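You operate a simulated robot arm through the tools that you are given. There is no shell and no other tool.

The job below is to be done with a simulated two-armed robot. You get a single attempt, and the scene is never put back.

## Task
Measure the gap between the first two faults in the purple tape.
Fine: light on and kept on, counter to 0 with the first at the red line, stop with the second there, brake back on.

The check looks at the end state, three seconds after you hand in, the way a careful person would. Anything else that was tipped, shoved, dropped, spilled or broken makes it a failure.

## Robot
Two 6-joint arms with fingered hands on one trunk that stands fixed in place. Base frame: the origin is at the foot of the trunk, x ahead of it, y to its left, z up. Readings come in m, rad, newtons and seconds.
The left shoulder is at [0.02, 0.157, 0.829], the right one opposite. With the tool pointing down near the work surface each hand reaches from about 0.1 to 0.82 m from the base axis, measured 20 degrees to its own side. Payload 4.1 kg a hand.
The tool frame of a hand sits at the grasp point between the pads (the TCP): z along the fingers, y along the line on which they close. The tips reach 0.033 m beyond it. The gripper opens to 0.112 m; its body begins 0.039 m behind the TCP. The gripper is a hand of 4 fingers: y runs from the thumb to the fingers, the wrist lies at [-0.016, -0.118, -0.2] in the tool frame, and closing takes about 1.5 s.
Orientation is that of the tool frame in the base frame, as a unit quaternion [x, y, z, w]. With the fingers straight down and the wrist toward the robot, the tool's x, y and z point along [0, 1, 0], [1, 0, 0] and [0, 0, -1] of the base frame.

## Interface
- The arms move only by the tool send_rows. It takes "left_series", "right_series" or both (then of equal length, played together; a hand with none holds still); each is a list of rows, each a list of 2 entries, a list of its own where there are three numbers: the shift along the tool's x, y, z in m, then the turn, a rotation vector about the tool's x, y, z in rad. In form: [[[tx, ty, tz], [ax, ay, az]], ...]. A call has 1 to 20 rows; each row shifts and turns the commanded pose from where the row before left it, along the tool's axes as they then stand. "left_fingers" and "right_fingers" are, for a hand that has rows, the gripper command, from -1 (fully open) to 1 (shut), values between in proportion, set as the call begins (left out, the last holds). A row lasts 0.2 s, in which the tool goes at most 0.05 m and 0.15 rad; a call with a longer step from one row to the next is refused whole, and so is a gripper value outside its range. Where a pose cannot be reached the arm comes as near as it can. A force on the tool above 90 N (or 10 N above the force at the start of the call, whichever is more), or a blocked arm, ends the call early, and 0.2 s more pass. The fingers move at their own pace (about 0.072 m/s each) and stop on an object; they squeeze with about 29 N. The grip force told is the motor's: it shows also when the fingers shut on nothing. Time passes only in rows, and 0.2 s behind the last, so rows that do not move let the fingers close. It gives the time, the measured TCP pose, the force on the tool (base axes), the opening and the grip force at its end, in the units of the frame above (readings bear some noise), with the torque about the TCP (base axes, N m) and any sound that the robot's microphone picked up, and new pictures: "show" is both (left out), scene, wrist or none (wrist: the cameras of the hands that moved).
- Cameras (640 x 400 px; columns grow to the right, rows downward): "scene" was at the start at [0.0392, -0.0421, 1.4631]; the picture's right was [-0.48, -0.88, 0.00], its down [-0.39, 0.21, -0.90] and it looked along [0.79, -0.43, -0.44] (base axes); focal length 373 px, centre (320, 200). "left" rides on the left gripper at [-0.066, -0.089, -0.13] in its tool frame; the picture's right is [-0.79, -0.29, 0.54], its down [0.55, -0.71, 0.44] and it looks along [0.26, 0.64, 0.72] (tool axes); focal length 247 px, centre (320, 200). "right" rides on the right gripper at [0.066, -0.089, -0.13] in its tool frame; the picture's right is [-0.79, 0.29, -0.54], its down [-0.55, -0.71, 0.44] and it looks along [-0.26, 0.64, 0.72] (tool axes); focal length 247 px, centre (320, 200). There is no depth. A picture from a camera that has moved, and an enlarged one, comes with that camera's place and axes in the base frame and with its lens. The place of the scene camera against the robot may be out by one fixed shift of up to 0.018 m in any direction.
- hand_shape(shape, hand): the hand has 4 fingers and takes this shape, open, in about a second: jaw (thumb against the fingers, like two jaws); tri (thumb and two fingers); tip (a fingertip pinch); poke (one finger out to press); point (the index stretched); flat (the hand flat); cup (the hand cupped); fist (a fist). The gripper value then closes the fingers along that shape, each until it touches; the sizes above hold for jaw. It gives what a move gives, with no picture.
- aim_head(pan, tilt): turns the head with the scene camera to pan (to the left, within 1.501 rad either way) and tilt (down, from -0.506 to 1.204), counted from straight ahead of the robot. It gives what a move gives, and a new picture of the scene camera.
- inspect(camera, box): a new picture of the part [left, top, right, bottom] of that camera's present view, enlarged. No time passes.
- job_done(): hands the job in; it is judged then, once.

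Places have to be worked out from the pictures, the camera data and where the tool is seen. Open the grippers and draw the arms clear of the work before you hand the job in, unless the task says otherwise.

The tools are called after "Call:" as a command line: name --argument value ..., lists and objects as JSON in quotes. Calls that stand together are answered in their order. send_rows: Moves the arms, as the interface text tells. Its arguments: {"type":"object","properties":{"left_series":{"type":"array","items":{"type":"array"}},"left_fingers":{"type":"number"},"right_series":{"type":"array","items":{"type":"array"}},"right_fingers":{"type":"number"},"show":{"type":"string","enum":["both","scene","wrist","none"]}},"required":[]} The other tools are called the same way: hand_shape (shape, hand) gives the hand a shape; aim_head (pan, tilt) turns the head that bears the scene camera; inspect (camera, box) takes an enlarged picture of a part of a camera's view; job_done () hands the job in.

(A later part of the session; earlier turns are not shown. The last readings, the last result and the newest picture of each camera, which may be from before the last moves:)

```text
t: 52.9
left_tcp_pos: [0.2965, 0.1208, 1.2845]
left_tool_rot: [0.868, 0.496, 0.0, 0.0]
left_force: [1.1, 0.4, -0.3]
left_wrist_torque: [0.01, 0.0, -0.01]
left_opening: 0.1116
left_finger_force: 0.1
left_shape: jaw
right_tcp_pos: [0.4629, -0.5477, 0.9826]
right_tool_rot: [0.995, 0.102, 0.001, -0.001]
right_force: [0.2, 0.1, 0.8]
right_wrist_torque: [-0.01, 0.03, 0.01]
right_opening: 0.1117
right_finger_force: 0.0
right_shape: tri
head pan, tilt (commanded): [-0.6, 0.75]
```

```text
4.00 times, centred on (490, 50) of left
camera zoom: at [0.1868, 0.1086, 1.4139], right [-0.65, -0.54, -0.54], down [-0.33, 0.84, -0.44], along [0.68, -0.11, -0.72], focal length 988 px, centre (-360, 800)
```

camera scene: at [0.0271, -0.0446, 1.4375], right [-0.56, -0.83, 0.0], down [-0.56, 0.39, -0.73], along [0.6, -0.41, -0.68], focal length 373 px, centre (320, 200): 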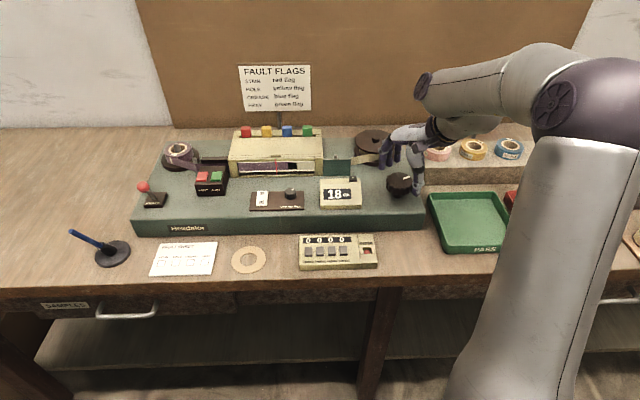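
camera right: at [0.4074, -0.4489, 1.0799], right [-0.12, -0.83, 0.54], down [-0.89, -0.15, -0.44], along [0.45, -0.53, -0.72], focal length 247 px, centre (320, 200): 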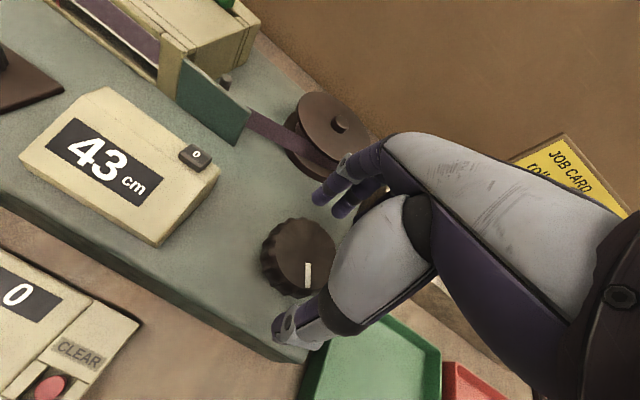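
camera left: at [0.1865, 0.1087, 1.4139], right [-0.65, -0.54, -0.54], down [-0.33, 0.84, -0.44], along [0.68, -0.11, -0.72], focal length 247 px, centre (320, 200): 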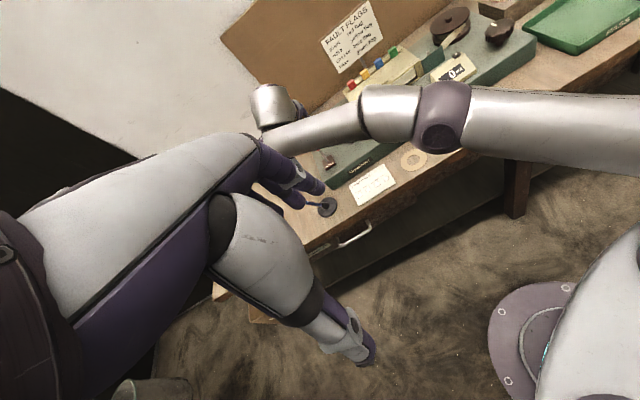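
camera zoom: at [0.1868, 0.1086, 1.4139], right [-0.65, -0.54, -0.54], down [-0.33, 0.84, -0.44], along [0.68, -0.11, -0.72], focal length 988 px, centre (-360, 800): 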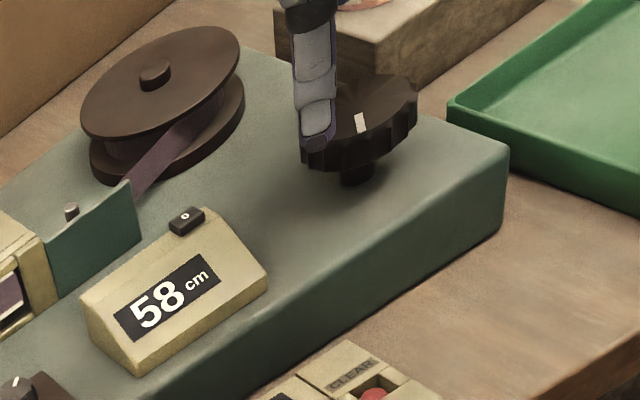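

The close view shows the knob is a thin disc on a narrow shaft, so my fingers had been curling underneath it. I'll grip higher this time, with the tips at the disc rim and a lighter squeeze.

Call:
send_rows --right_series '[[[0, 0, 0.03], [0, 0, 0]], [[0, 0, 0.022], [0, 0, 0]]]' --show "none"

Call:
send_rows --right_series '[[[0, 0, 0], [0, 0, 0]], [[0, 0, 0], [0, 0, 0]], [[0, 0, 0], [0, 0, 0]], [[0, 0, 0], [0, 0, 0]], [[0, 0, 0], [0, 0, 0]]]' --right_fingers 0.1 --show "none"

Call:
inspect --camera "right" --box '[200, 120, 420, 360]'

Call:
inspect --camera "scene" --box '[256, 160, 300, 182]'

Call:
inspect --camera "left" --box '[420, 0, 560, 100]'

```text
t: 53.5
left_tcp_pos: [0.2956, 0.1206, 1.2851]
left_tool_rot: [0.869, 0.495, 0.001, 0.0]
left_force: [0.0, -0.7, 0.5]
left_wrist_torque: [-0.02, -0.03, -0.01]
left_opening: 0.1117
left_finger_force: 0.0
left_shape: jaw
right_tcp_pos: [0.463, -0.5467, 0.9305]
right_tool_rot: [0.995, 0.102, 0.001, 0.0]
right_force: [0.2, 0.1, -0.1]
right_wrist_torque: [-0.06, -0.04, -0.01]
right_opening: 0.1119
right_finger_force: 0.0
right_shape: tri
head pan, tilt (commanded): [-0.6, 0.75]
```

```text
t: 54.7
left_tcp_pos: [0.2961, 0.1198, 1.2842]
left_tool_rot: [0.869, 0.495, 0.0, 0.0]
left_force: [-0.5, 0.3, -0.6]
left_wrist_torque: [-0.02, -0.01, -0.01]
left_opening: 0.112
left_finger_force: 0.1
left_shape: jaw
right_tcp_pos: [0.463, -0.5466, 0.9307]
right_tool_rot: [0.995, 0.103, 0.001, 0.0]
right_force: [-0.5, 3.7, 0.6]
right_wrist_torque: [0.07, 0.02, -0.04]
right_opening: 0.0544
right_finger_force: 0.0
right_shape: tri
head pan, tilt (commanded): [-0.6, 0.75]
```

```text
1.67 times, centred on (310, 240) of right
camera zoom: at [0.5094, -0.4463, 1.0617], right [-0.72, -0.44, 0.54], down [-0.68, 0.58, -0.44], along [-0.12, -0.68, -0.72], focal length 412 px, centre (337, 133)
```

zoom: 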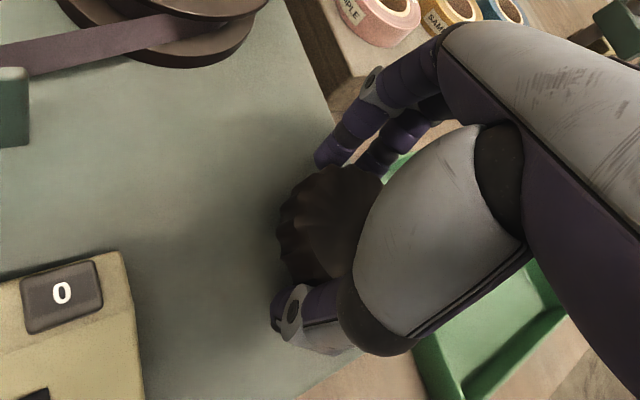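

```text
14.55 times, centred on (278, 171) of scene
camera zoom: at [0.0272, -0.0446, 1.4375], right [-0.56, -0.83, 0.0], down [-0.56, 0.39, -0.73], along [0.6, -0.41, -0.68], focal length 5419 px, centre (931, 622)
```

zoom: 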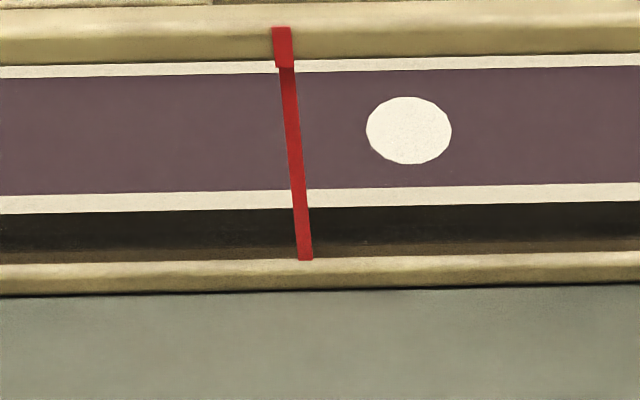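

```text
4.00 times, centred on (490, 50) of left
camera zoom: at [0.1867, 0.1087, 1.4139], right [-0.65, -0.54, -0.54], down [-0.33, 0.84, -0.44], along [0.68, -0.11, -0.72], focal length 988 px, centre (-360, 800)
```

zoom: 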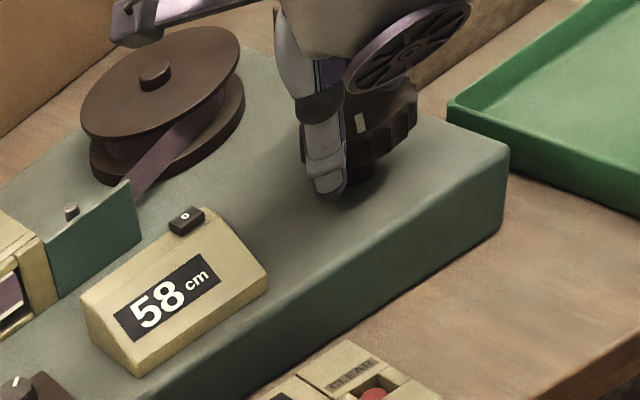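

The tips now hold the rim at 5.4 cm with almost no force, and the thumb touched first. I'll shift 1.5 mm to centre and close slightly more.

Call:
send_rows --right_series '[[[0, -0.0015, 0], [0, 0, 0]], [[0, 0, 0], [0, 0, 0]], [[0, 0, 0], [0, 0, 0]], [[0, 0, 0], [0, 0, 0]]]' --right_fingers 0.3 --show "none"

Call:
inspect --camera "scene" --box '[256, 160, 300, 182]'

Call:
inspect --camera "right" --box '[200, 120, 420, 360]'

```text
t: 55.7
left_tcp_pos: [0.2971, 0.121, 1.2844]
left_tool_rot: [0.869, 0.495, -0.001, 0.0]
left_force: [-0.4, -0.8, -0.3]
left_wrist_torque: [-0.01, 0.01, -0.02]
left_opening: 0.1119
left_finger_force: 0.1
left_shape: jaw
right_tcp_pos: [0.4612, -0.5455, 0.931]
right_tool_rot: [0.995, 0.102, 0.0, 0.0]
right_force: [3.4, -1.0, -0.2]
right_wrist_torque: [-0.08, -0.08, 0.04]
right_opening: 0.049
right_finger_force: 29.3
right_shape: tri
head pan, tilt (commanded): [-0.6, 0.75]
```

```text
14.55 times, centred on (278, 171) of scene
camera zoom: at [0.0273, -0.0448, 1.4374], right [-0.56, -0.83, 0.0], down [-0.56, 0.39, -0.73], along [0.6, -0.41, -0.68], focal length 5419 px, centre (931, 622)
```

zoom: 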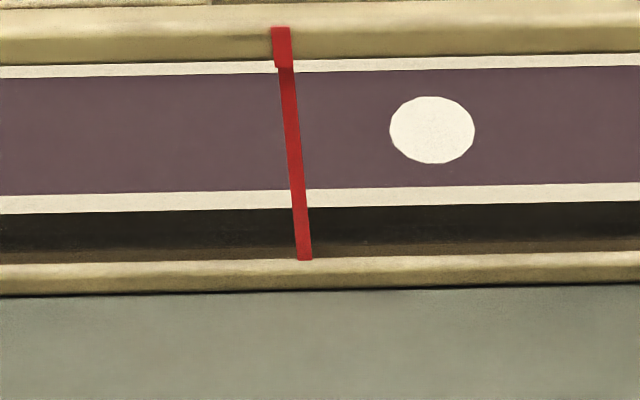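

```text
1.67 times, centred on (310, 240) of right
camera zoom: at [0.5085, -0.445, 1.0615], right [-0.72, -0.44, 0.54], down [-0.68, 0.58, -0.44], along [-0.12, -0.68, -0.72], focal length 412 px, centre (337, 133)
```

zoom: 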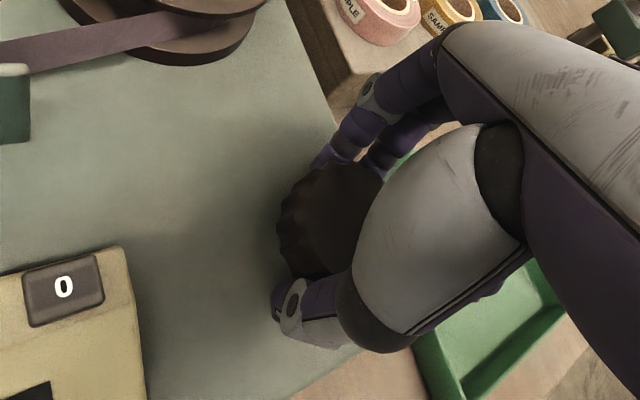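

Closing nudged the tape 4 mm, and the grip is now on the rim. I'll turn back about 0.15 rad to bring the hole back toward the line and see how this grip behaves.

Call:
send_rows --right_series '[[[0, -0.0002, 0], [0, 0, -0.05]], [[0, -0.0002, 0], [0, 0, -0.05]], [[0, -0.0002, 0], [0, 0, -0.05]], [[0, 0, 0], [0, 0, 0]]]' --show "none"

Call:
inspect --camera "scene" --box '[256, 160, 300, 182]'

Call:
inspect --camera "left" --box '[420, 0, 560, 100]'

```text
t: 56.7
left_tcp_pos: [0.2961, 0.1195, 1.2845]
left_tool_rot: [0.869, 0.496, 0.0, 0.0]
left_force: [0.8, 0.3, -0.5]
left_wrist_torque: [-0.02, -0.02, -0.03]
left_opening: 0.1118
left_finger_force: 0.0
left_shape: jaw
right_tcp_pos: [0.4612, -0.5443, 0.9312]
right_tool_rot: [0.984, 0.176, 0.001, 0.0]
right_force: [2.5, -1.0, -1.2]
right_wrist_torque: [-0.07, -0.06, -0.03]
right_opening: 0.0484
right_finger_force: 28.6
right_shape: tri
head pan, tilt (commanded): [-0.6, 0.75]
```

```text
14.55 times, centred on (278, 171) of scene
camera zoom: at [0.0273, -0.0448, 1.4374], right [-0.56, -0.83, 0.0], down [-0.56, 0.39, -0.73], along [0.6, -0.41, -0.68], focal length 5419 px, centre (931, 622)
```

zoom: 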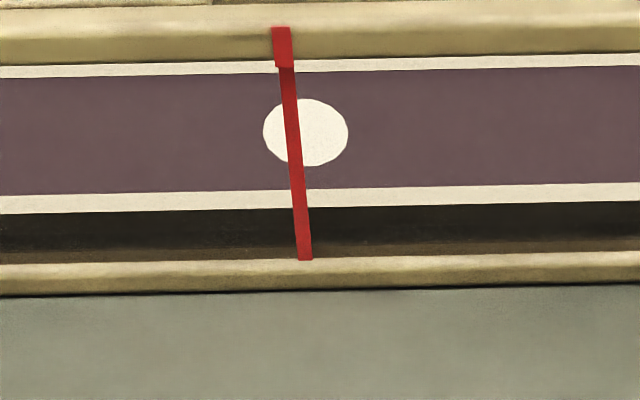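

```text
4.00 times, centred on (490, 50) of left
camera zoom: at [0.1868, 0.1085, 1.4139], right [-0.65, -0.54, -0.54], down [-0.33, 0.84, -0.44], along [0.68, -0.11, -0.72], focal length 988 px, centre (-360, 800)
```

zoom: 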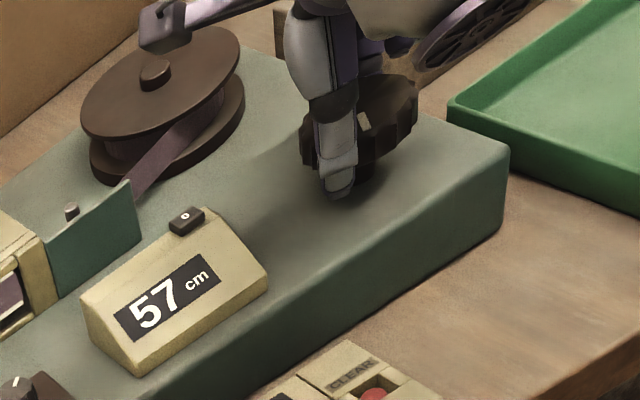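

The knob turns back cleanly: the hole centre is at 305 px against a target of about 300, with small forces. I'll ease the grip open and check for a shift.

Call:
send_rows --right_series '[[[0, 0, 0], [0, 0, 0]], [[0, 0, 0], [0, 0, 0]]]' --right_fingers 0.1 --show "none"

Call:
inspect --camera "scene" --box '[256, 160, 300, 182]'

Call:
send_rows --right_series '[[[0, 0, 0], [0, 0, 0]], [[0, 0, 0], [0, 0, 0]]]' --right_fingers -0.1 --show "none"

Call:
inspect --camera "scene" --box '[256, 160, 300, 182]'

```text
t: 57.3
left_tcp_pos: [0.2957, 0.1202, 1.2848]
left_tool_rot: [0.869, 0.496, 0.0, -0.001]
left_force: [0.1, 0.3, 0.5]
left_wrist_torque: [0.01, -0.01, -0.02]
left_opening: 0.1118
left_finger_force: 0.0
left_shape: jaw
right_tcp_pos: [0.4612, -0.5451, 0.9305]
right_tool_rot: [0.984, 0.176, 0.001, 0.0]
right_force: [1.6, 0.9, -1.3]
right_wrist_torque: [0.01, -0.08, 0.02]
right_opening: 0.0502
right_finger_force: 10.3
right_shape: tri
head pan, tilt (commanded): [-0.6, 0.75]
```

```text
14.55 times, centred on (278, 171) of scene
camera zoom: at [0.0273, -0.0447, 1.4375], right [-0.56, -0.83, 0.0], down [-0.56, 0.39, -0.73], along [0.6, -0.41, -0.68], focal length 5419 px, centre (931, 622)
```

zoom: 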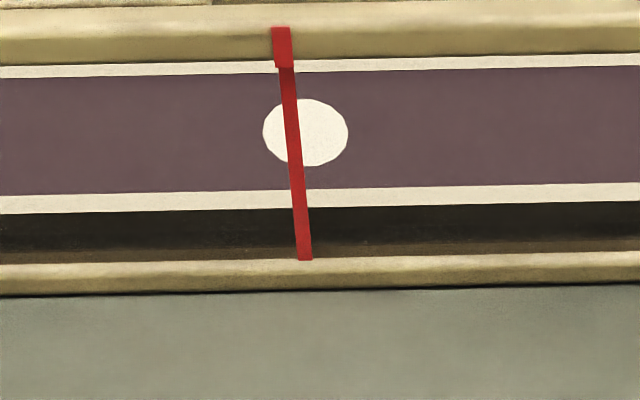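

```text
t: 57.9
left_tcp_pos: [0.2964, 0.1192, 1.2848]
left_tool_rot: [0.868, 0.496, 0.001, 0.0]
left_force: [-0.6, 0.8, -0.3]
left_wrist_torque: [-0.01, -0.01, 0.02]
left_opening: 0.1119
left_finger_force: 0.0
left_shape: jaw
right_tcp_pos: [0.4613, -0.5442, 0.932]
right_tool_rot: [0.985, 0.175, 0.001, -0.001]
right_force: [0.6, 1.8, 0.8]
right_wrist_torque: [0.02, 0.04, 0.05]
right_opening: 0.0617
right_finger_force: 0.1
right_shape: tri
head pan, tilt (commanded): [-0.6, 0.75]
```

```text
14.55 times, centred on (278, 171) of scene
camera zoom: at [0.0272, -0.0447, 1.4375], right [-0.57, -0.82, 0.0], down [-0.56, 0.39, -0.73], along [0.6, -0.41, -0.68], focal length 5419 px, centre (931, 622)
```

zoom: 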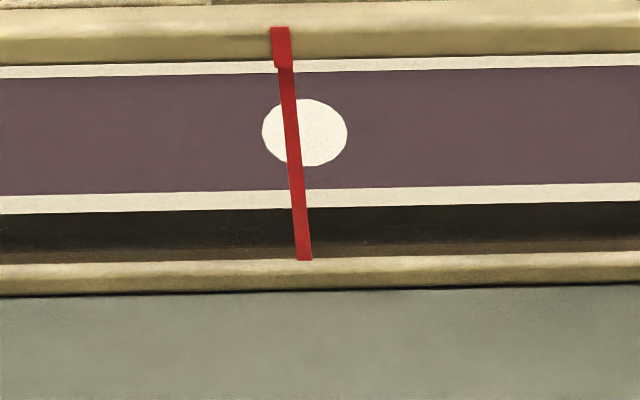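

No shift on release this time. I'll cross-check the alignment from the left camera at high zoom before resetting the counter.

Call:
inspect --camera "left" --box '[376, 78, 400, 98]'

Call:
inspect --camera "scene" --box '[268, 162, 290, 178]'

```text
16.00 times, centred on (388, 88) of left
camera zoom: at [0.1868, 0.1085, 1.4139], right [-0.65, -0.54, -0.54], down [-0.33, 0.84, -0.44], along [0.68, -0.11, -0.72], focal length 3952 px, centre (-768, 1992)
```

zoom: 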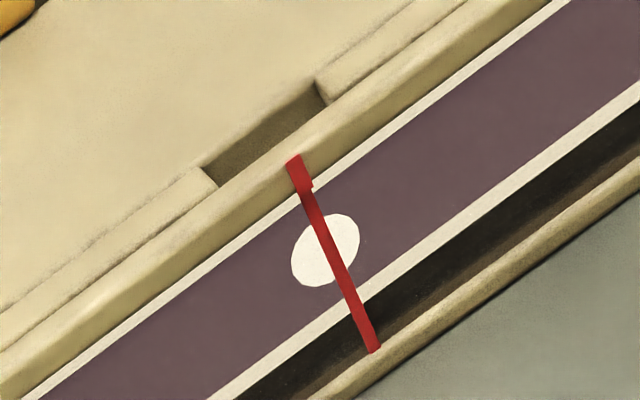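

```text
16.00 times, centred on (279, 170) of scene
camera zoom: at [0.0272, -0.0447, 1.4375], right [-0.57, -0.82, 0.0], down [-0.56, 0.39, -0.73], along [0.6, -0.41, -0.68], focal length 5961 px, centre (976, 680)
```

zoom: 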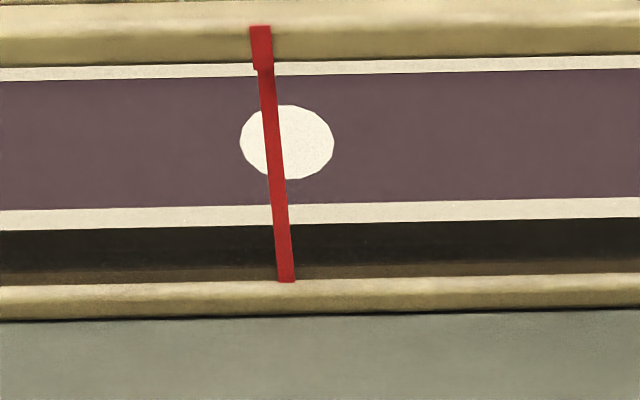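

Both views put the hole's centre within about 1 mm of the line, which is fine for resetting. I'll open fully, lift straight off the knob and turn the hand back to its normal heading.

Call:
send_rows --right_series '[[[0, 0, 0], [0, 0, 0]], [[0, 0, 0], [0, 0, 0]], [[0, 0, 0], [0, 0, 0]], [[0, 0, -0.03], [0, 0, 0]], [[0, 0, -0.04], [0, 0, 0]], [[0, 0, -0.04], [0, 0, 0]], [[0, 0, 0], [0, 0, -0.138]], [[0, 0, 0], [0, 0, -0.138]], [[0, 0, 0], [0, 0, -0.138]], [[0, 0, 0], [0, 0, -0.138]], [[0, 0, 0], [0, 0, -0.138]]]' --right_fingers -1 --show "none"

Call:
hand_shape --shape "poke" --hand "right"

Call:
inspect --camera "scene" --box '[256, 160, 300, 182]'

Call:
inspect --camera "right" --box '[0, 80, 320, 330]'

```text
t: 60.3
left_tcp_pos: [0.2958, 0.1203, 1.2844]
left_tool_rot: [0.868, 0.496, 0.0, -0.001]
left_force: [-0.2, -0.1, -0.5]
left_wrist_torque: [0.02, -0.01, -0.01]
left_opening: 0.1117
left_finger_force: 0.0
left_shape: jaw
right_tcp_pos: [0.4609, -0.5444, 1.0405]
right_tool_rot: [0.867, 0.499, 0.002, 0.0]
right_force: [0.1, -0.2, -0.3]
right_wrist_torque: [-0.01, 0.01, -0.03]
right_opening: 0.1117
right_finger_force: 0.1
right_shape: tri
head pan, tilt (commanded): [-0.6, 0.75]
```

```text
t: 61.2
left_tcp_pos: [0.2964, 0.1206, 1.2827]
left_tool_rot: [0.869, 0.495, -0.001, 0.001]
left_force: [0.6, -0.2, 0.8]
left_wrist_torque: [0.02, 0.01, 0.02]
left_opening: 0.1117
left_finger_force: 0.0
left_shape: jaw
right_tcp_pos: [0.4615, -0.5448, 1.042]
right_tool_rot: [0.867, 0.498, 0.0, 0.0]
right_force: [0.4, 0.2, -0.2]
right_wrist_torque: [0.01, 0.0, 0.0]
right_opening: 0.0
right_finger_force: 0.2
right_shape: poke
head pan, tilt (commanded): [-0.6, 0.75]
```

```text
14.55 times, centred on (278, 171) of scene
camera zoom: at [0.0272, -0.0447, 1.4375], right [-0.56, -0.83, 0.0], down [-0.56, 0.39, -0.73], along [0.6, -0.41, -0.68], focal length 5419 px, centre (931, 622)
```

zoom: 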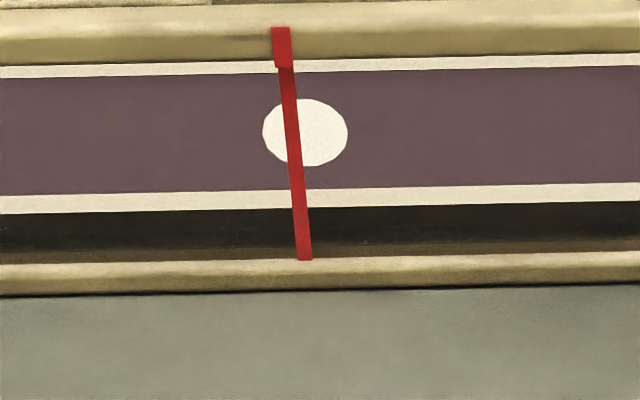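

```text
1.60 times, centred on (160, 205) of right
camera zoom: at [0.4183, -0.4429, 1.1714], right [-0.15, -0.83, 0.54], down [-0.89, -0.12, -0.44], along [0.43, -0.55, -0.72], focal length 395 px, centre (576, 192)
```

zoom: 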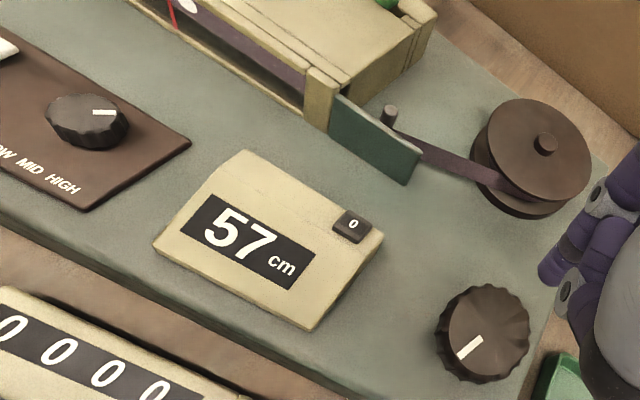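

The tape is still aligned after lifting. The reset button comes out at about [0.523,-0.467,0.916], so I'll move the poke finger over it to about 3 cm above and check.

Call:
send_rows --right_series '[[[0.031, 0.0045, 0], [0, 0, 0]], [[0.031, 0.0045, 0], [0, 0, 0]], [[0.0313, 0.0044, 0], [0, 0, 0]], [[0, 0, 0.03], [0, 0, 0]], [[0, 0, 0.03], [0, 0, 0]]]' --show "none"

Call:
inspect --camera "right" --box '[200, 140, 400, 320]'

Call:
inspect --camera "scene" --box '[310, 130, 430, 220]'

Call:
inspect --camera "left" --box '[400, 10, 520, 110]'

```text
t: 62.4
left_tcp_pos: [0.296, 0.1193, 1.2855]
left_tool_rot: [0.868, 0.496, 0.0, -0.001]
left_force: [-0.3, 0.1, 0.3]
left_wrist_torque: [-0.04, -0.03, 0.02]
left_opening: 0.1118
left_finger_force: 0.0
left_shape: jaw
right_tcp_pos: [0.5196, -0.4716, 0.983]
right_tool_rot: [0.867, 0.499, 0.002, 0.0]
right_force: [0.5, -0.4, 0.7]
right_wrist_torque: [-0.01, -0.04, 0.04]
right_opening: 0.0
right_finger_force: 0.0
right_shape: poke
head pan, tilt (commanded): [-0.6, 0.75]
```

```text
2.22 times, centred on (300, 230) of right
camera zoom: at [0.4759, -0.3692, 1.1123], right [-0.15, -0.83, 0.54], down [-0.89, -0.12, -0.44], along [0.43, -0.55, -0.72], focal length 549 px, centre (364, 133)
```

zoom: 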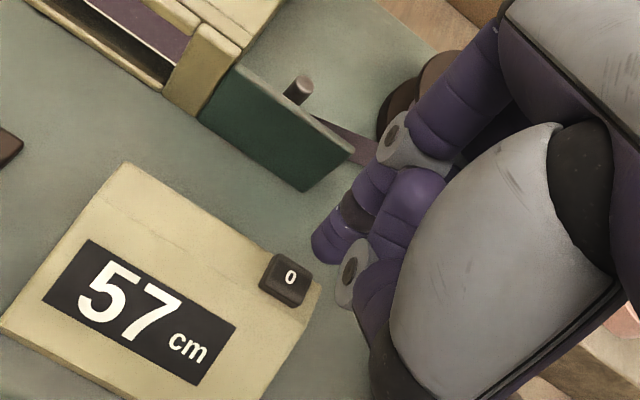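

```text
4.44 times, centred on (370, 175) of scene
camera zoom: at [0.027, -0.0446, 1.4375], right [-0.56, -0.83, 0.0], down [-0.56, 0.39, -0.73], along [0.6, -0.41, -0.68], focal length 1656 px, centre (98, 311)
```

zoom: 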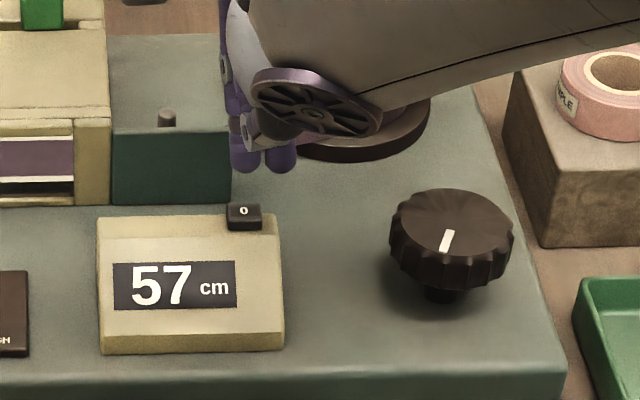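

```text
4.00 times, centred on (460, 60) of left
camera zoom: at [0.1866, 0.1087, 1.414], right [-0.65, -0.54, -0.54], down [-0.33, 0.84, -0.44], along [0.68, -0.11, -0.72], focal length 988 px, centre (-240, 760)
```

zoom: 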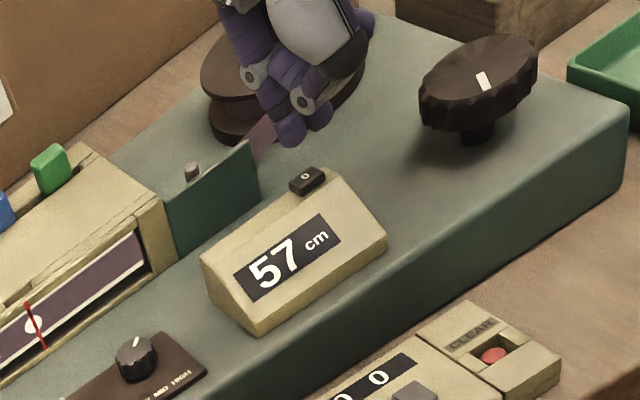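

The index tip is in line with the reset button (within about 3 mm). I'll shift 2 mm and lower toward it.

Call:
send_rows --right_series '[[[0, 0.002, 0.02], [0, 0, 0]], [[0, 0, 0.006], [0, 0, 0]]]' --show "none"

Call:
inspect --camera "right" --box '[220, 160, 380, 300]'

Call:
inspect --camera "scene" --box '[310, 130, 430, 220]'

Call:
inspect --camera "left" --box '[430, 20, 510, 80]'

```text
t: 63.0
left_tcp_pos: [0.2962, 0.1206, 1.2843]
left_tool_rot: [0.869, 0.495, 0.001, 0.0]
left_force: [-1.1, -0.2, 0.0]
left_wrist_torque: [0.0, 0.01, -0.01]
left_opening: 0.1117
left_finger_force: 0.0
left_shape: jaw
right_tcp_pos: [0.5217, -0.4705, 0.957]
right_tool_rot: [0.867, 0.498, 0.001, 0.0]
right_force: [-0.9, -0.7, 1.3]
right_wrist_torque: [-0.05, 0.0, 0.04]
right_opening: 0.0
right_finger_force: 0.0
right_shape: poke
head pan, tilt (commanded): [-0.6, 0.75]
heard: click
```

```text
2.86 times, centred on (300, 230) of right
camera zoom: at [0.478, -0.3694, 1.0869], right [-0.15, -0.83, 0.54], down [-0.89, -0.12, -0.44], along [0.43, -0.55, -0.72], focal length 706 px, centre (377, 114)
```

zoom: 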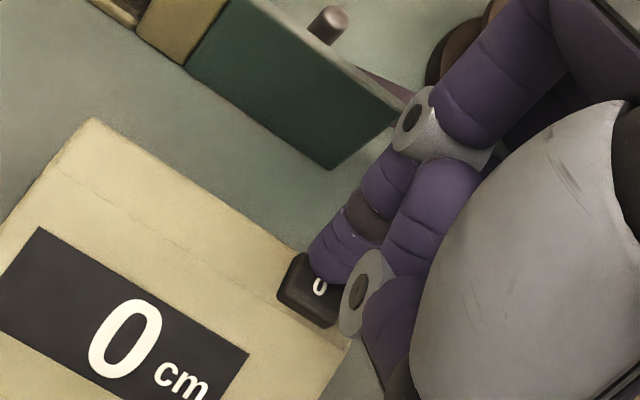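

```text
4.44 times, centred on (370, 175) of scene
camera zoom: at [0.0271, -0.0447, 1.4375], right [-0.56, -0.83, 0.0], down [-0.56, 0.39, -0.73], along [0.6, -0.41, -0.68], focal length 1656 px, centre (98, 311)
```

zoom: 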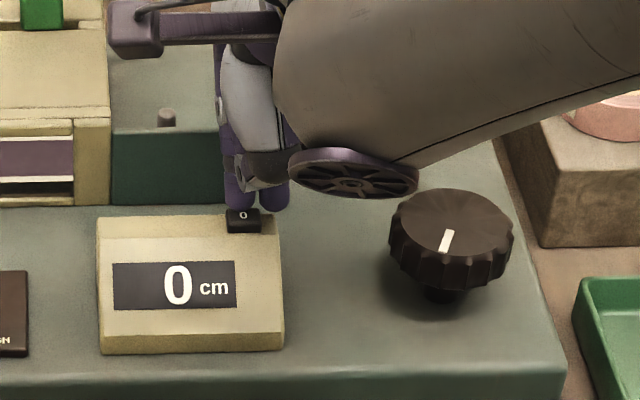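

```text
6.67 times, centred on (470, 50) of left
camera zoom: at [0.1867, 0.1086, 1.414], right [-0.65, -0.54, -0.54], down [-0.33, 0.84, -0.44], along [0.68, -0.11, -0.72], focal length 1646 px, centre (-680, 1200)
```

zoom: 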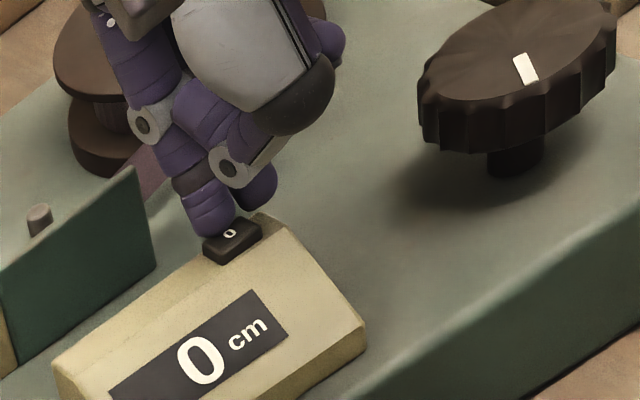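

A click, and the counter reads 0. I'll lift off and confirm the hole is still on the line.

Call:
send_rows --right_series '[[[0, 0, -0.03], [0, 0, 0]], [[0, 0, -0.04], [0, 0, 0]], [[0, 0, -0.03], [0, 0, 0]]]' --show "none"

Call:
hand_shape --shape "tri" --hand "right"

Call:
inspect --camera "scene" --box '[256, 160, 300, 182]'

Call:
inspect --camera "scene" --box '[200, 120, 440, 240]'

```text
t: 63.8
left_tcp_pos: [0.2959, 0.12, 1.2844]
left_tool_rot: [0.868, 0.496, -0.001, -0.001]
left_force: [-0.4, -0.4, 0.6]
left_wrist_torque: [-0.01, 0.02, 0.02]
left_opening: 0.1115
left_finger_force: 0.1
left_shape: jaw
right_tcp_pos: [0.5214, -0.4697, 1.0561]
right_tool_rot: [0.866, 0.499, 0.0, -0.001]
right_force: [-0.1, 0.0, 0.1]
right_wrist_torque: [-0.01, 0.01, 0.0]
right_opening: 0.0
right_finger_force: 0.1
right_shape: poke
head pan, tilt (commanded): [-0.6, 0.75]
```

```text
t: 64.7
left_tcp_pos: [0.296, 0.12, 1.2841]
left_tool_rot: [0.869, 0.496, 0.0, 0.001]
left_force: [-1.3, -0.5, 0.0]
left_wrist_torque: [-0.02, -0.03, -0.01]
left_opening: 0.1115
left_finger_force: 0.0
left_shape: jaw
right_tcp_pos: [0.5217, -0.4698, 1.0561]
right_tool_rot: [0.867, 0.498, 0.0, 0.0]
right_force: [-0.4, 0.7, -0.4]
right_wrist_torque: [0.01, -0.02, 0.03]
right_opening: 0.112
right_finger_force: 0.0
right_shape: tri
head pan, tilt (commanded): [-0.6, 0.75]
```

```text
14.55 times, centred on (278, 171) of scene
camera zoom: at [0.0272, -0.0447, 1.4375], right [-0.56, -0.83, 0.0], down [-0.56, 0.39, -0.73], along [0.6, -0.41, -0.68], focal length 5419 px, centre (931, 622)
```

zoom: 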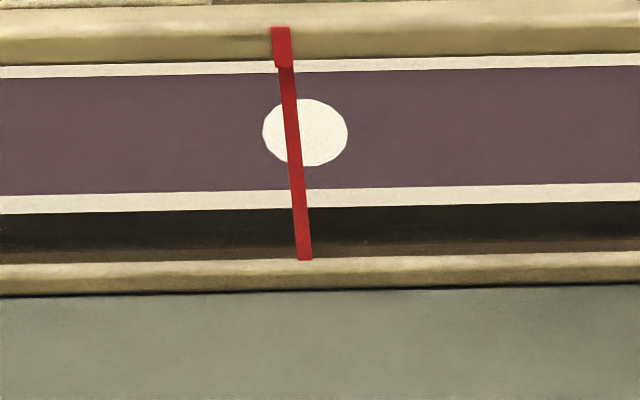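

```text
2.67 times, centred on (320, 180) of scene
camera zoom: at [0.0272, -0.0447, 1.4375], right [-0.56, -0.83, 0.0], down [-0.56, 0.39, -0.73], along [0.6, -0.41, -0.68], focal length 994 px, centre (320, 253)
```

zoom: 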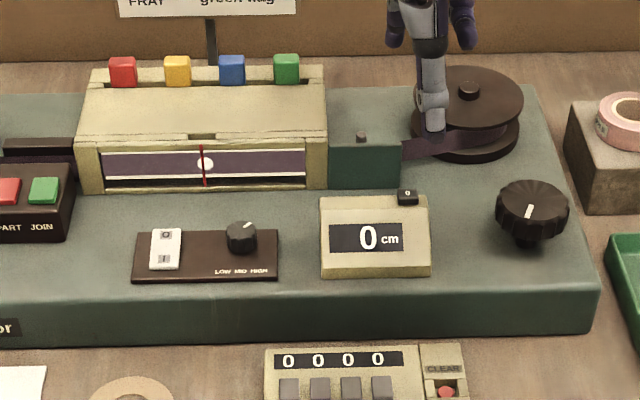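

The counter shows 0 with the hole on the red line. Now back to the knob with the tri grip, at the centring that gave small forces, to feed on to the second fault.

Call:
send_rows --right_series '[[[-0.0319, -0.0058, 0], [0, 0, 0]], [[-0.0319, -0.0058, 0], [0, 0, 0]], [[-0.0319, -0.0058, 0], [0, 0, 0]], [[0, 0, 0.0417], [0, 0, 0]], [[0, 0, 0.0417], [0, 0, 0]], [[0, 0, 0.0417], [0, 0, 0]]]' --right_fingers -0.6 --show "none"

Call:
send_rows --right_series '[[[0, 0, 0], [0, 0, 0]], [[0, 0, 0], [0, 0, 0]], [[0, 0, 0], [0, 0, 0]], [[0, 0, 0], [0, 0, 0]], [[0, 0, 0], [0, 0, 0]]]' --right_fingers 0.3 --show "none"

Call:
inspect --camera "scene" --box '[232, 155, 322, 195]'

Call:
inspect --camera "right" --box '[200, 120, 420, 360]'

```text
t: 66.1
left_tcp_pos: [0.2959, 0.1208, 1.2841]
left_tool_rot: [0.869, 0.495, 0.0, -0.001]
left_force: [-0.7, 1.1, 0.1]
left_wrist_torque: [0.0, -0.04, -0.01]
left_opening: 0.1115
left_finger_force: 0.1
left_shape: jaw
right_tcp_pos: [0.4591, -0.5427, 0.9307]
right_tool_rot: [0.867, 0.498, 0.002, -0.001]
right_force: [-0.1, 1.0, 0.0]
right_wrist_torque: [-0.05, 0.07, -0.01]
right_opening: 0.0898
right_finger_force: 0.1
right_shape: tri
head pan, tilt (commanded): [-0.6, 0.75]
```

```text
t: 67.3
left_tcp_pos: [0.2963, 0.1211, 1.285]
left_tool_rot: [0.869, 0.495, 0.0, 0.0]
left_force: [0.4, -0.4, -0.1]
left_wrist_torque: [0.0, -0.02, 0.01]
left_opening: 0.1117
left_finger_force: 0.2
left_shape: jaw
right_tcp_pos: [0.459, -0.5441, 0.9294]
right_tool_rot: [0.867, 0.499, 0.001, 0.0]
right_force: [-4.4, 4.1, -6.7]
right_wrist_torque: [0.11, 0.19, 0.01]
right_opening: 0.0497
right_finger_force: 29.0
right_shape: tri
head pan, tilt (commanded): [-0.6, 0.75]
```

```text
7.11 times, centred on (277, 175) of scene
camera zoom: at [0.0271, -0.0447, 1.4375], right [-0.56, -0.83, 0.0], down [-0.56, 0.39, -0.73], along [0.6, -0.41, -0.68], focal length 2649 px, centre (626, 378)
```

zoom: 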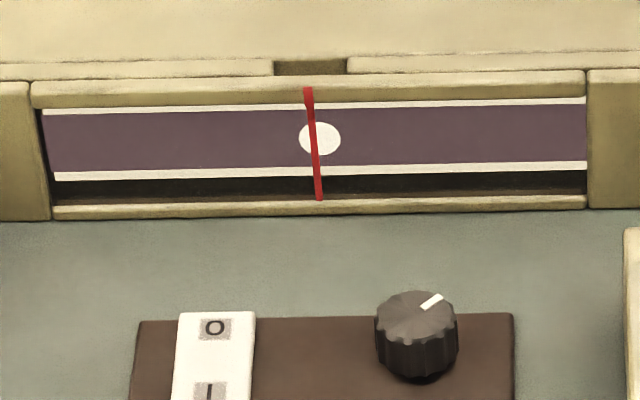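

```text
1.67 times, centred on (310, 240) of right
camera zoom: at [0.4156, -0.4426, 1.0604], right [-0.15, -0.83, 0.54], down [-0.89, -0.12, -0.44], along [0.43, -0.55, -0.72], focal length 412 px, centre (337, 133)
```

zoom: 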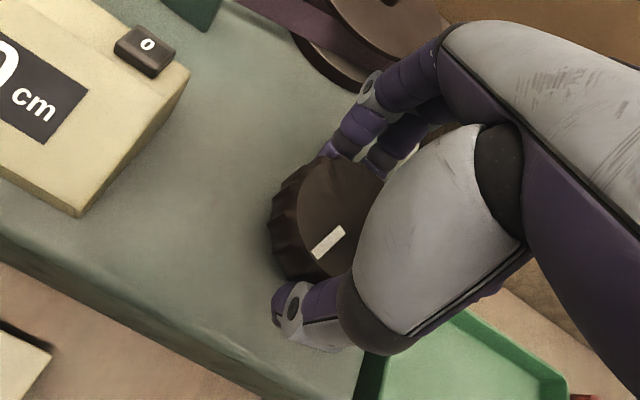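

The grip is good with small forces. I'll feed about 6 cm, since the tape ahead of the line in the window is clean.

Call:
send_rows --right_series '[[[0.0002, 0.0004, 0], [0, 0, 0.1]], [[0.0002, 0.0004, 0], [0, 0, 0.1]], [[0.0002, 0.0004, 0], [0, 0, 0.1]], [[0.0002, 0.0004, 0], [0, 0, 0.1]]]' --show "none"

Call:
inspect --camera "scene" --box '[232, 155, 322, 195]'

Call:
inspect --camera "scene" --box '[200, 120, 440, 240]'

```text
t: 68.3
left_tcp_pos: [0.2951, 0.1192, 1.2851]
left_tool_rot: [0.869, 0.495, 0.0, 0.0]
left_force: [0.6, 0.3, 0.4]
left_wrist_torque: [0.0, -0.01, -0.01]
left_opening: 0.1117
left_finger_force: 0.1
left_shape: jaw
right_tcp_pos: [0.4597, -0.5446, 0.9296]
right_tool_rot: [0.949, 0.316, 0.001, 0.0]
right_force: [-10.5, 4.4, -5.9]
right_wrist_torque: [0.2, 0.31, 0.0]
right_opening: 0.0495
right_finger_force: 29.5
right_shape: tri
head pan, tilt (commanded): [-0.6, 0.75]
```

```text
7.11 times, centred on (277, 175) of scene
camera zoom: at [0.0269, -0.0447, 1.4375], right [-0.57, -0.82, 0.0], down [-0.56, 0.39, -0.73], along [0.6, -0.41, -0.68], focal length 2649 px, centre (626, 378)
```

zoom: 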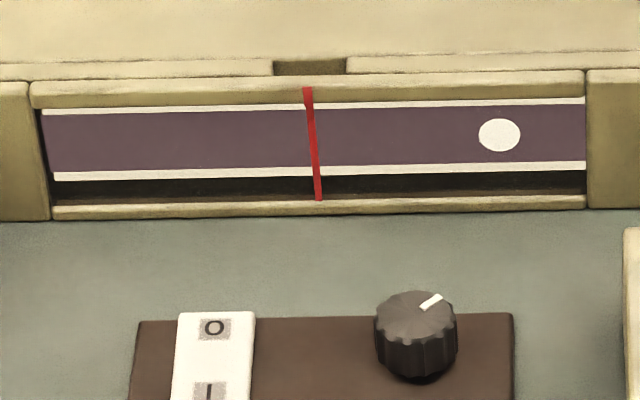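

```text
2.67 times, centred on (320, 180) of scene
camera zoom: at [0.0269, -0.0447, 1.4375], right [-0.57, -0.82, 0.0], down [-0.56, 0.39, -0.73], along [0.6, -0.41, -0.68], focal length 994 px, centre (320, 253)
```

zoom: 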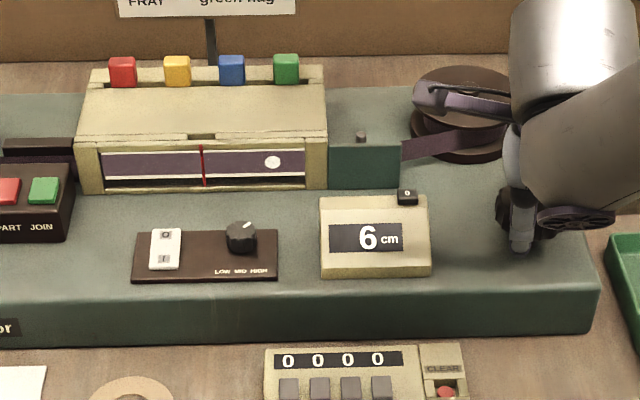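

Counter at 6 and clean so far. I'll continue in steps, relieving the side load.

Call:
send_rows --right_series '[[[-0.0006, -0.001, 0], [0, 0, 0]], [[0.0002, 0.0004, 0], [0, 0, 0.12]], [[0.0002, 0.0004, 0], [0, 0, 0.12]], [[0.0002, 0.0004, 0], [0, 0, 0.11]]]' --show "none"

Call:
inspect --camera "scene" --box '[232, 155, 322, 195]'

Call:
inspect --camera "scene" --box '[236, 160, 280, 182]'

Call:
inspect --camera "scene" --box '[300, 160, 440, 230]'

```text
t: 69.3
left_tcp_pos: [0.2957, 0.1201, 1.2837]
left_tool_rot: [0.868, 0.496, 0.0, 0.0]
left_force: [0.6, -0.9, -1.1]
left_wrist_torque: [-0.01, 0.02, -0.02]
left_opening: 0.1117
left_finger_force: 0.0
left_shape: jaw
right_tcp_pos: [0.46, -0.5464, 0.9299]
right_tool_rot: [0.989, 0.145, 0.002, 0.0]
right_force: [-8.6, 2.0, -6.4]
right_wrist_torque: [0.06, 0.2, 0.05]
right_opening: 0.0494
right_finger_force: 28.7
right_shape: tri
head pan, tilt (commanded): [-0.6, 0.75]
```

```text
7.11 times, centred on (277, 175) of scene
camera zoom: at [0.0269, -0.0449, 1.4375], right [-0.57, -0.82, 0.0], down [-0.56, 0.39, -0.73], along [0.6, -0.41, -0.68], focal length 2649 px, centre (626, 378)
```

zoom: 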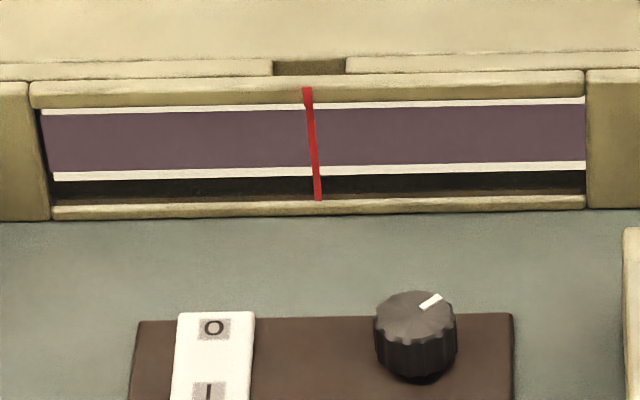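

```text
14.55 times, centred on (258, 171) of scene
camera zoom: at [0.0269, -0.0449, 1.4375], right [-0.57, -0.82, 0.0], down [-0.56, 0.39, -0.73], along [0.6, -0.41, -0.68], focal length 5419 px, centre (1222, 622)
```

zoom: 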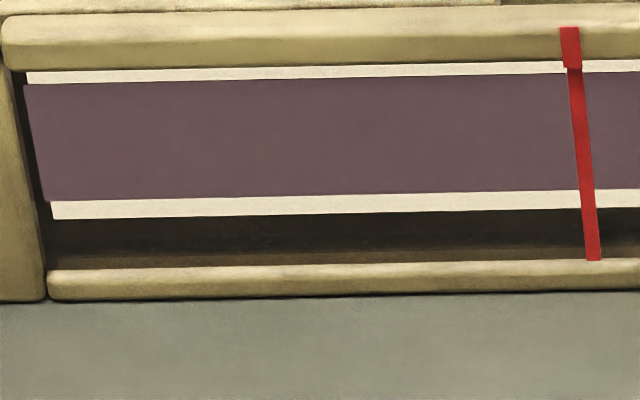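

```text
4.57 times, centred on (370, 195) of scene
camera zoom: at [0.0269, -0.0449, 1.4375], right [-0.57, -0.82, 0.0], down [-0.56, 0.39, -0.73], along [0.6, -0.41, -0.68], focal length 1703 px, centre (91, 223)
```

zoom: 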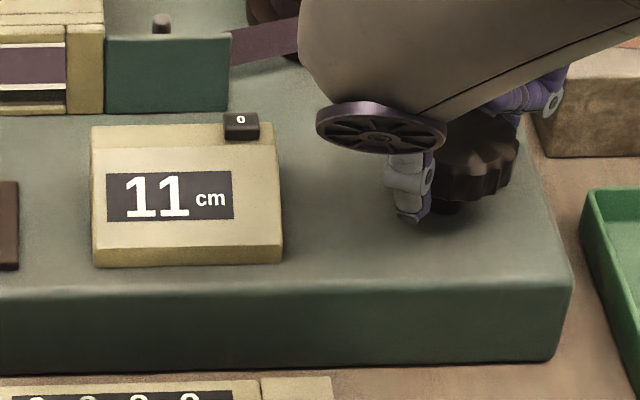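

Counter at 11 and the tape is clean. Feeding another 4.5 cm.

Call:
send_rows --right_series '[[[-0.001, 0, 0], [0, 0, 0.1]], [[0.0002, 0.0004, 0], [0, 0, 0.1]], [[0.0002, 0.0004, 0], [0, 0, 0.1]]]' --show "none"

Call:
inspect --camera "scene" --box '[232, 155, 322, 195]'

Call:
inspect --camera "scene" --box '[236, 160, 280, 182]'

Call:
inspect --camera "scene" --box '[300, 160, 440, 230]'

```text
t: 70.1
left_tcp_pos: [0.2958, 0.1207, 1.2851]
left_tool_rot: [0.869, 0.495, 0.0, 0.0]
left_force: [0.3, -0.1, 0.6]
left_wrist_torque: [-0.01, 0.0, 0.04]
left_opening: 0.1115
left_finger_force: 0.0
left_shape: jaw
right_tcp_pos: [0.4584, -0.5465, 0.9298]
right_tool_rot: [1.0, -0.004, 0.001, -0.001]
right_force: [-8.7, 2.4, -9.7]
right_wrist_torque: [-0.03, 0.17, 0.05]
right_opening: 0.0491
right_finger_force: 29.2
right_shape: tri
head pan, tilt (commanded): [-0.6, 0.75]
```

```text
7.11 times, centred on (277, 175) of scene
camera zoom: at [0.027, -0.0449, 1.4375], right [-0.57, -0.82, 0.0], down [-0.56, 0.39, -0.73], along [0.6, -0.41, -0.68], focal length 2649 px, centre (626, 378)
```

zoom: 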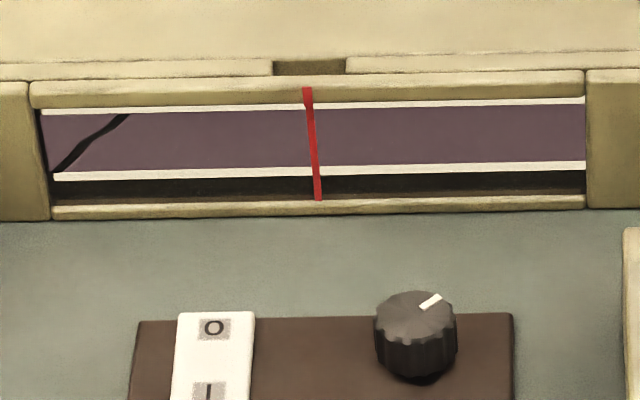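

```text
14.55 times, centred on (258, 171) of scene
camera zoom: at [0.027, -0.0449, 1.4375], right [-0.57, -0.82, 0.0], down [-0.56, 0.39, -0.73], along [0.6, -0.41, -0.68], focal length 5419 px, centre (1222, 622)
```

zoom: 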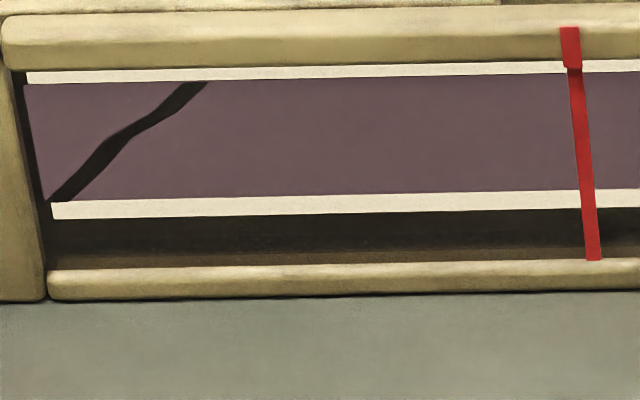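

```text
4.57 times, centred on (370, 195) of scene
camera zoom: at [0.027, -0.0449, 1.4375], right [-0.57, -0.82, 0.0], down [-0.56, 0.39, -0.73], along [0.6, -0.41, -0.68], focal length 1703 px, centre (91, 223)
```

zoom: 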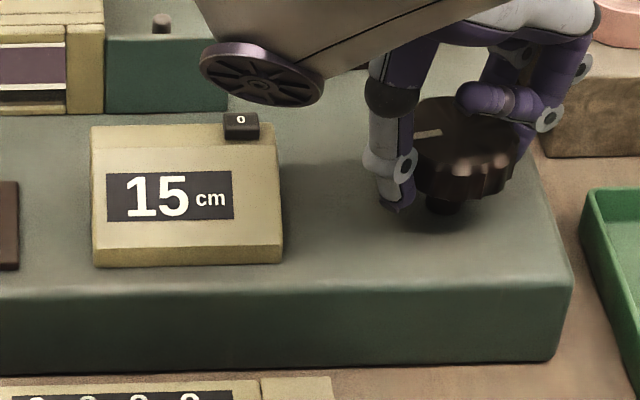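

The second fault is a diagonal crease about 7.5 cm left of the line, with the counter at 15. I'll release gently, swing the hand back 0.75 rad and regrip for the final stretch.

Call:
send_rows --right_series '[[[0, 0, 0], [0, 0, 0]], [[0, 0, 0], [0, 0, 0]]]' --right_fingers 0.05 --show "none"

Call:
send_rows --right_series '[[[0, 0, 0], [0, 0, 0]], [[0, 0, 0], [0, 0, 0]], [[0, 0, 0], [0, 0, 0]], [[0, 0, -0.035], [0, 0, 0]], [[-0.0003, -0.0005, 0], [0, 0, -0.125]], [[-0.0003, -0.0005, 0], [0, 0, -0.125]], [[-0.0003, -0.0005, 0], [0, 0, -0.125]], [[-0.0003, -0.0005, 0], [0, 0, -0.125]], [[-0.0003, -0.0005, 0], [0, 0, -0.125]], [[-0.0003, -0.0005, 0], [0, 0, -0.125]]]' --right_fingers -0.6 --show "wrist"

Call:
inspect --camera "scene" --box '[232, 155, 322, 195]'

```text
t: 70.7
left_tcp_pos: [0.2951, 0.1219, 1.2843]
left_tool_rot: [0.869, 0.495, 0.001, 0.0]
left_force: [0.5, 0.1, -0.4]
left_wrist_torque: [-0.04, 0.03, 0.0]
left_opening: 0.1118
left_finger_force: 0.1
left_shape: jaw
right_tcp_pos: [0.4626, -0.5474, 0.9319]
right_tool_rot: [1.0, -0.003, 0.002, 0.001]
right_force: [0.8, 1.5, -0.5]
right_wrist_torque: [0.07, -0.03, 0.02]
right_opening: 0.0553
right_finger_force: 0.0
right_shape: tri
head pan, tilt (commanded): [-0.6, 0.75]
```

```text
t: 72.9
left_tcp_pos: [0.2958, 0.1202, 1.2847]
left_tool_rot: [0.868, 0.496, -0.001, 0.0]
left_force: [0.7, 0.1, -0.2]
left_wrist_torque: [-0.01, 0.04, -0.02]
left_opening: 0.1118
left_finger_force: 0.0
left_shape: jaw
right_tcp_pos: [0.4579, -0.5461, 0.9657]
right_tool_rot: [0.931, 0.365, 0.0, 0.001]
right_force: [0.6, 0.3, 0.2]
right_wrist_torque: [-0.01, 0.02, 0.01]
right_opening: 0.0893
right_finger_force: 0.1
right_shape: tri
head pan, tilt (commanded): [-0.6, 0.75]
camera right: at [0.4458, -0.4349, 1.0962], right [-0.39, -0.75, 0.54], down [-0.89, 0.15, -0.44], along [0.25, -0.65, -0.72], focal length 247 px, centre (320, 200)
```

right: 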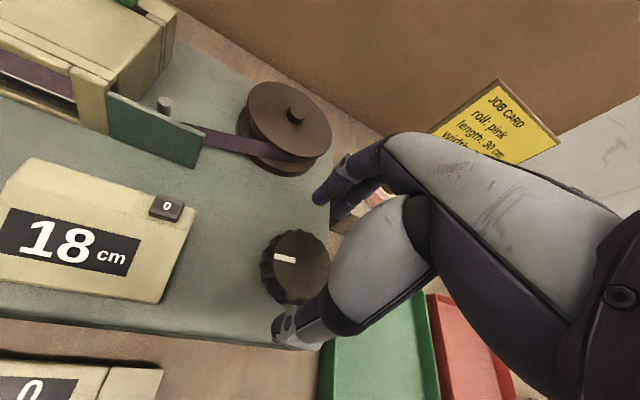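

```text
7.11 times, centred on (277, 175) of scene
camera zoom: at [0.0273, -0.0446, 1.4375], right [-0.56, -0.83, 0.0], down [-0.56, 0.39, -0.73], along [0.6, -0.41, -0.68], focal length 2649 px, centre (626, 378)
```

zoom: 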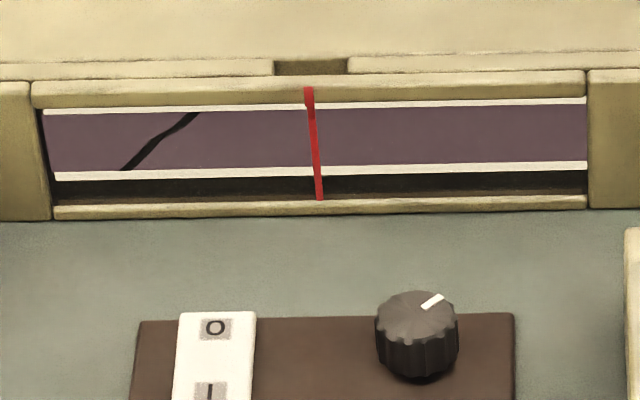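

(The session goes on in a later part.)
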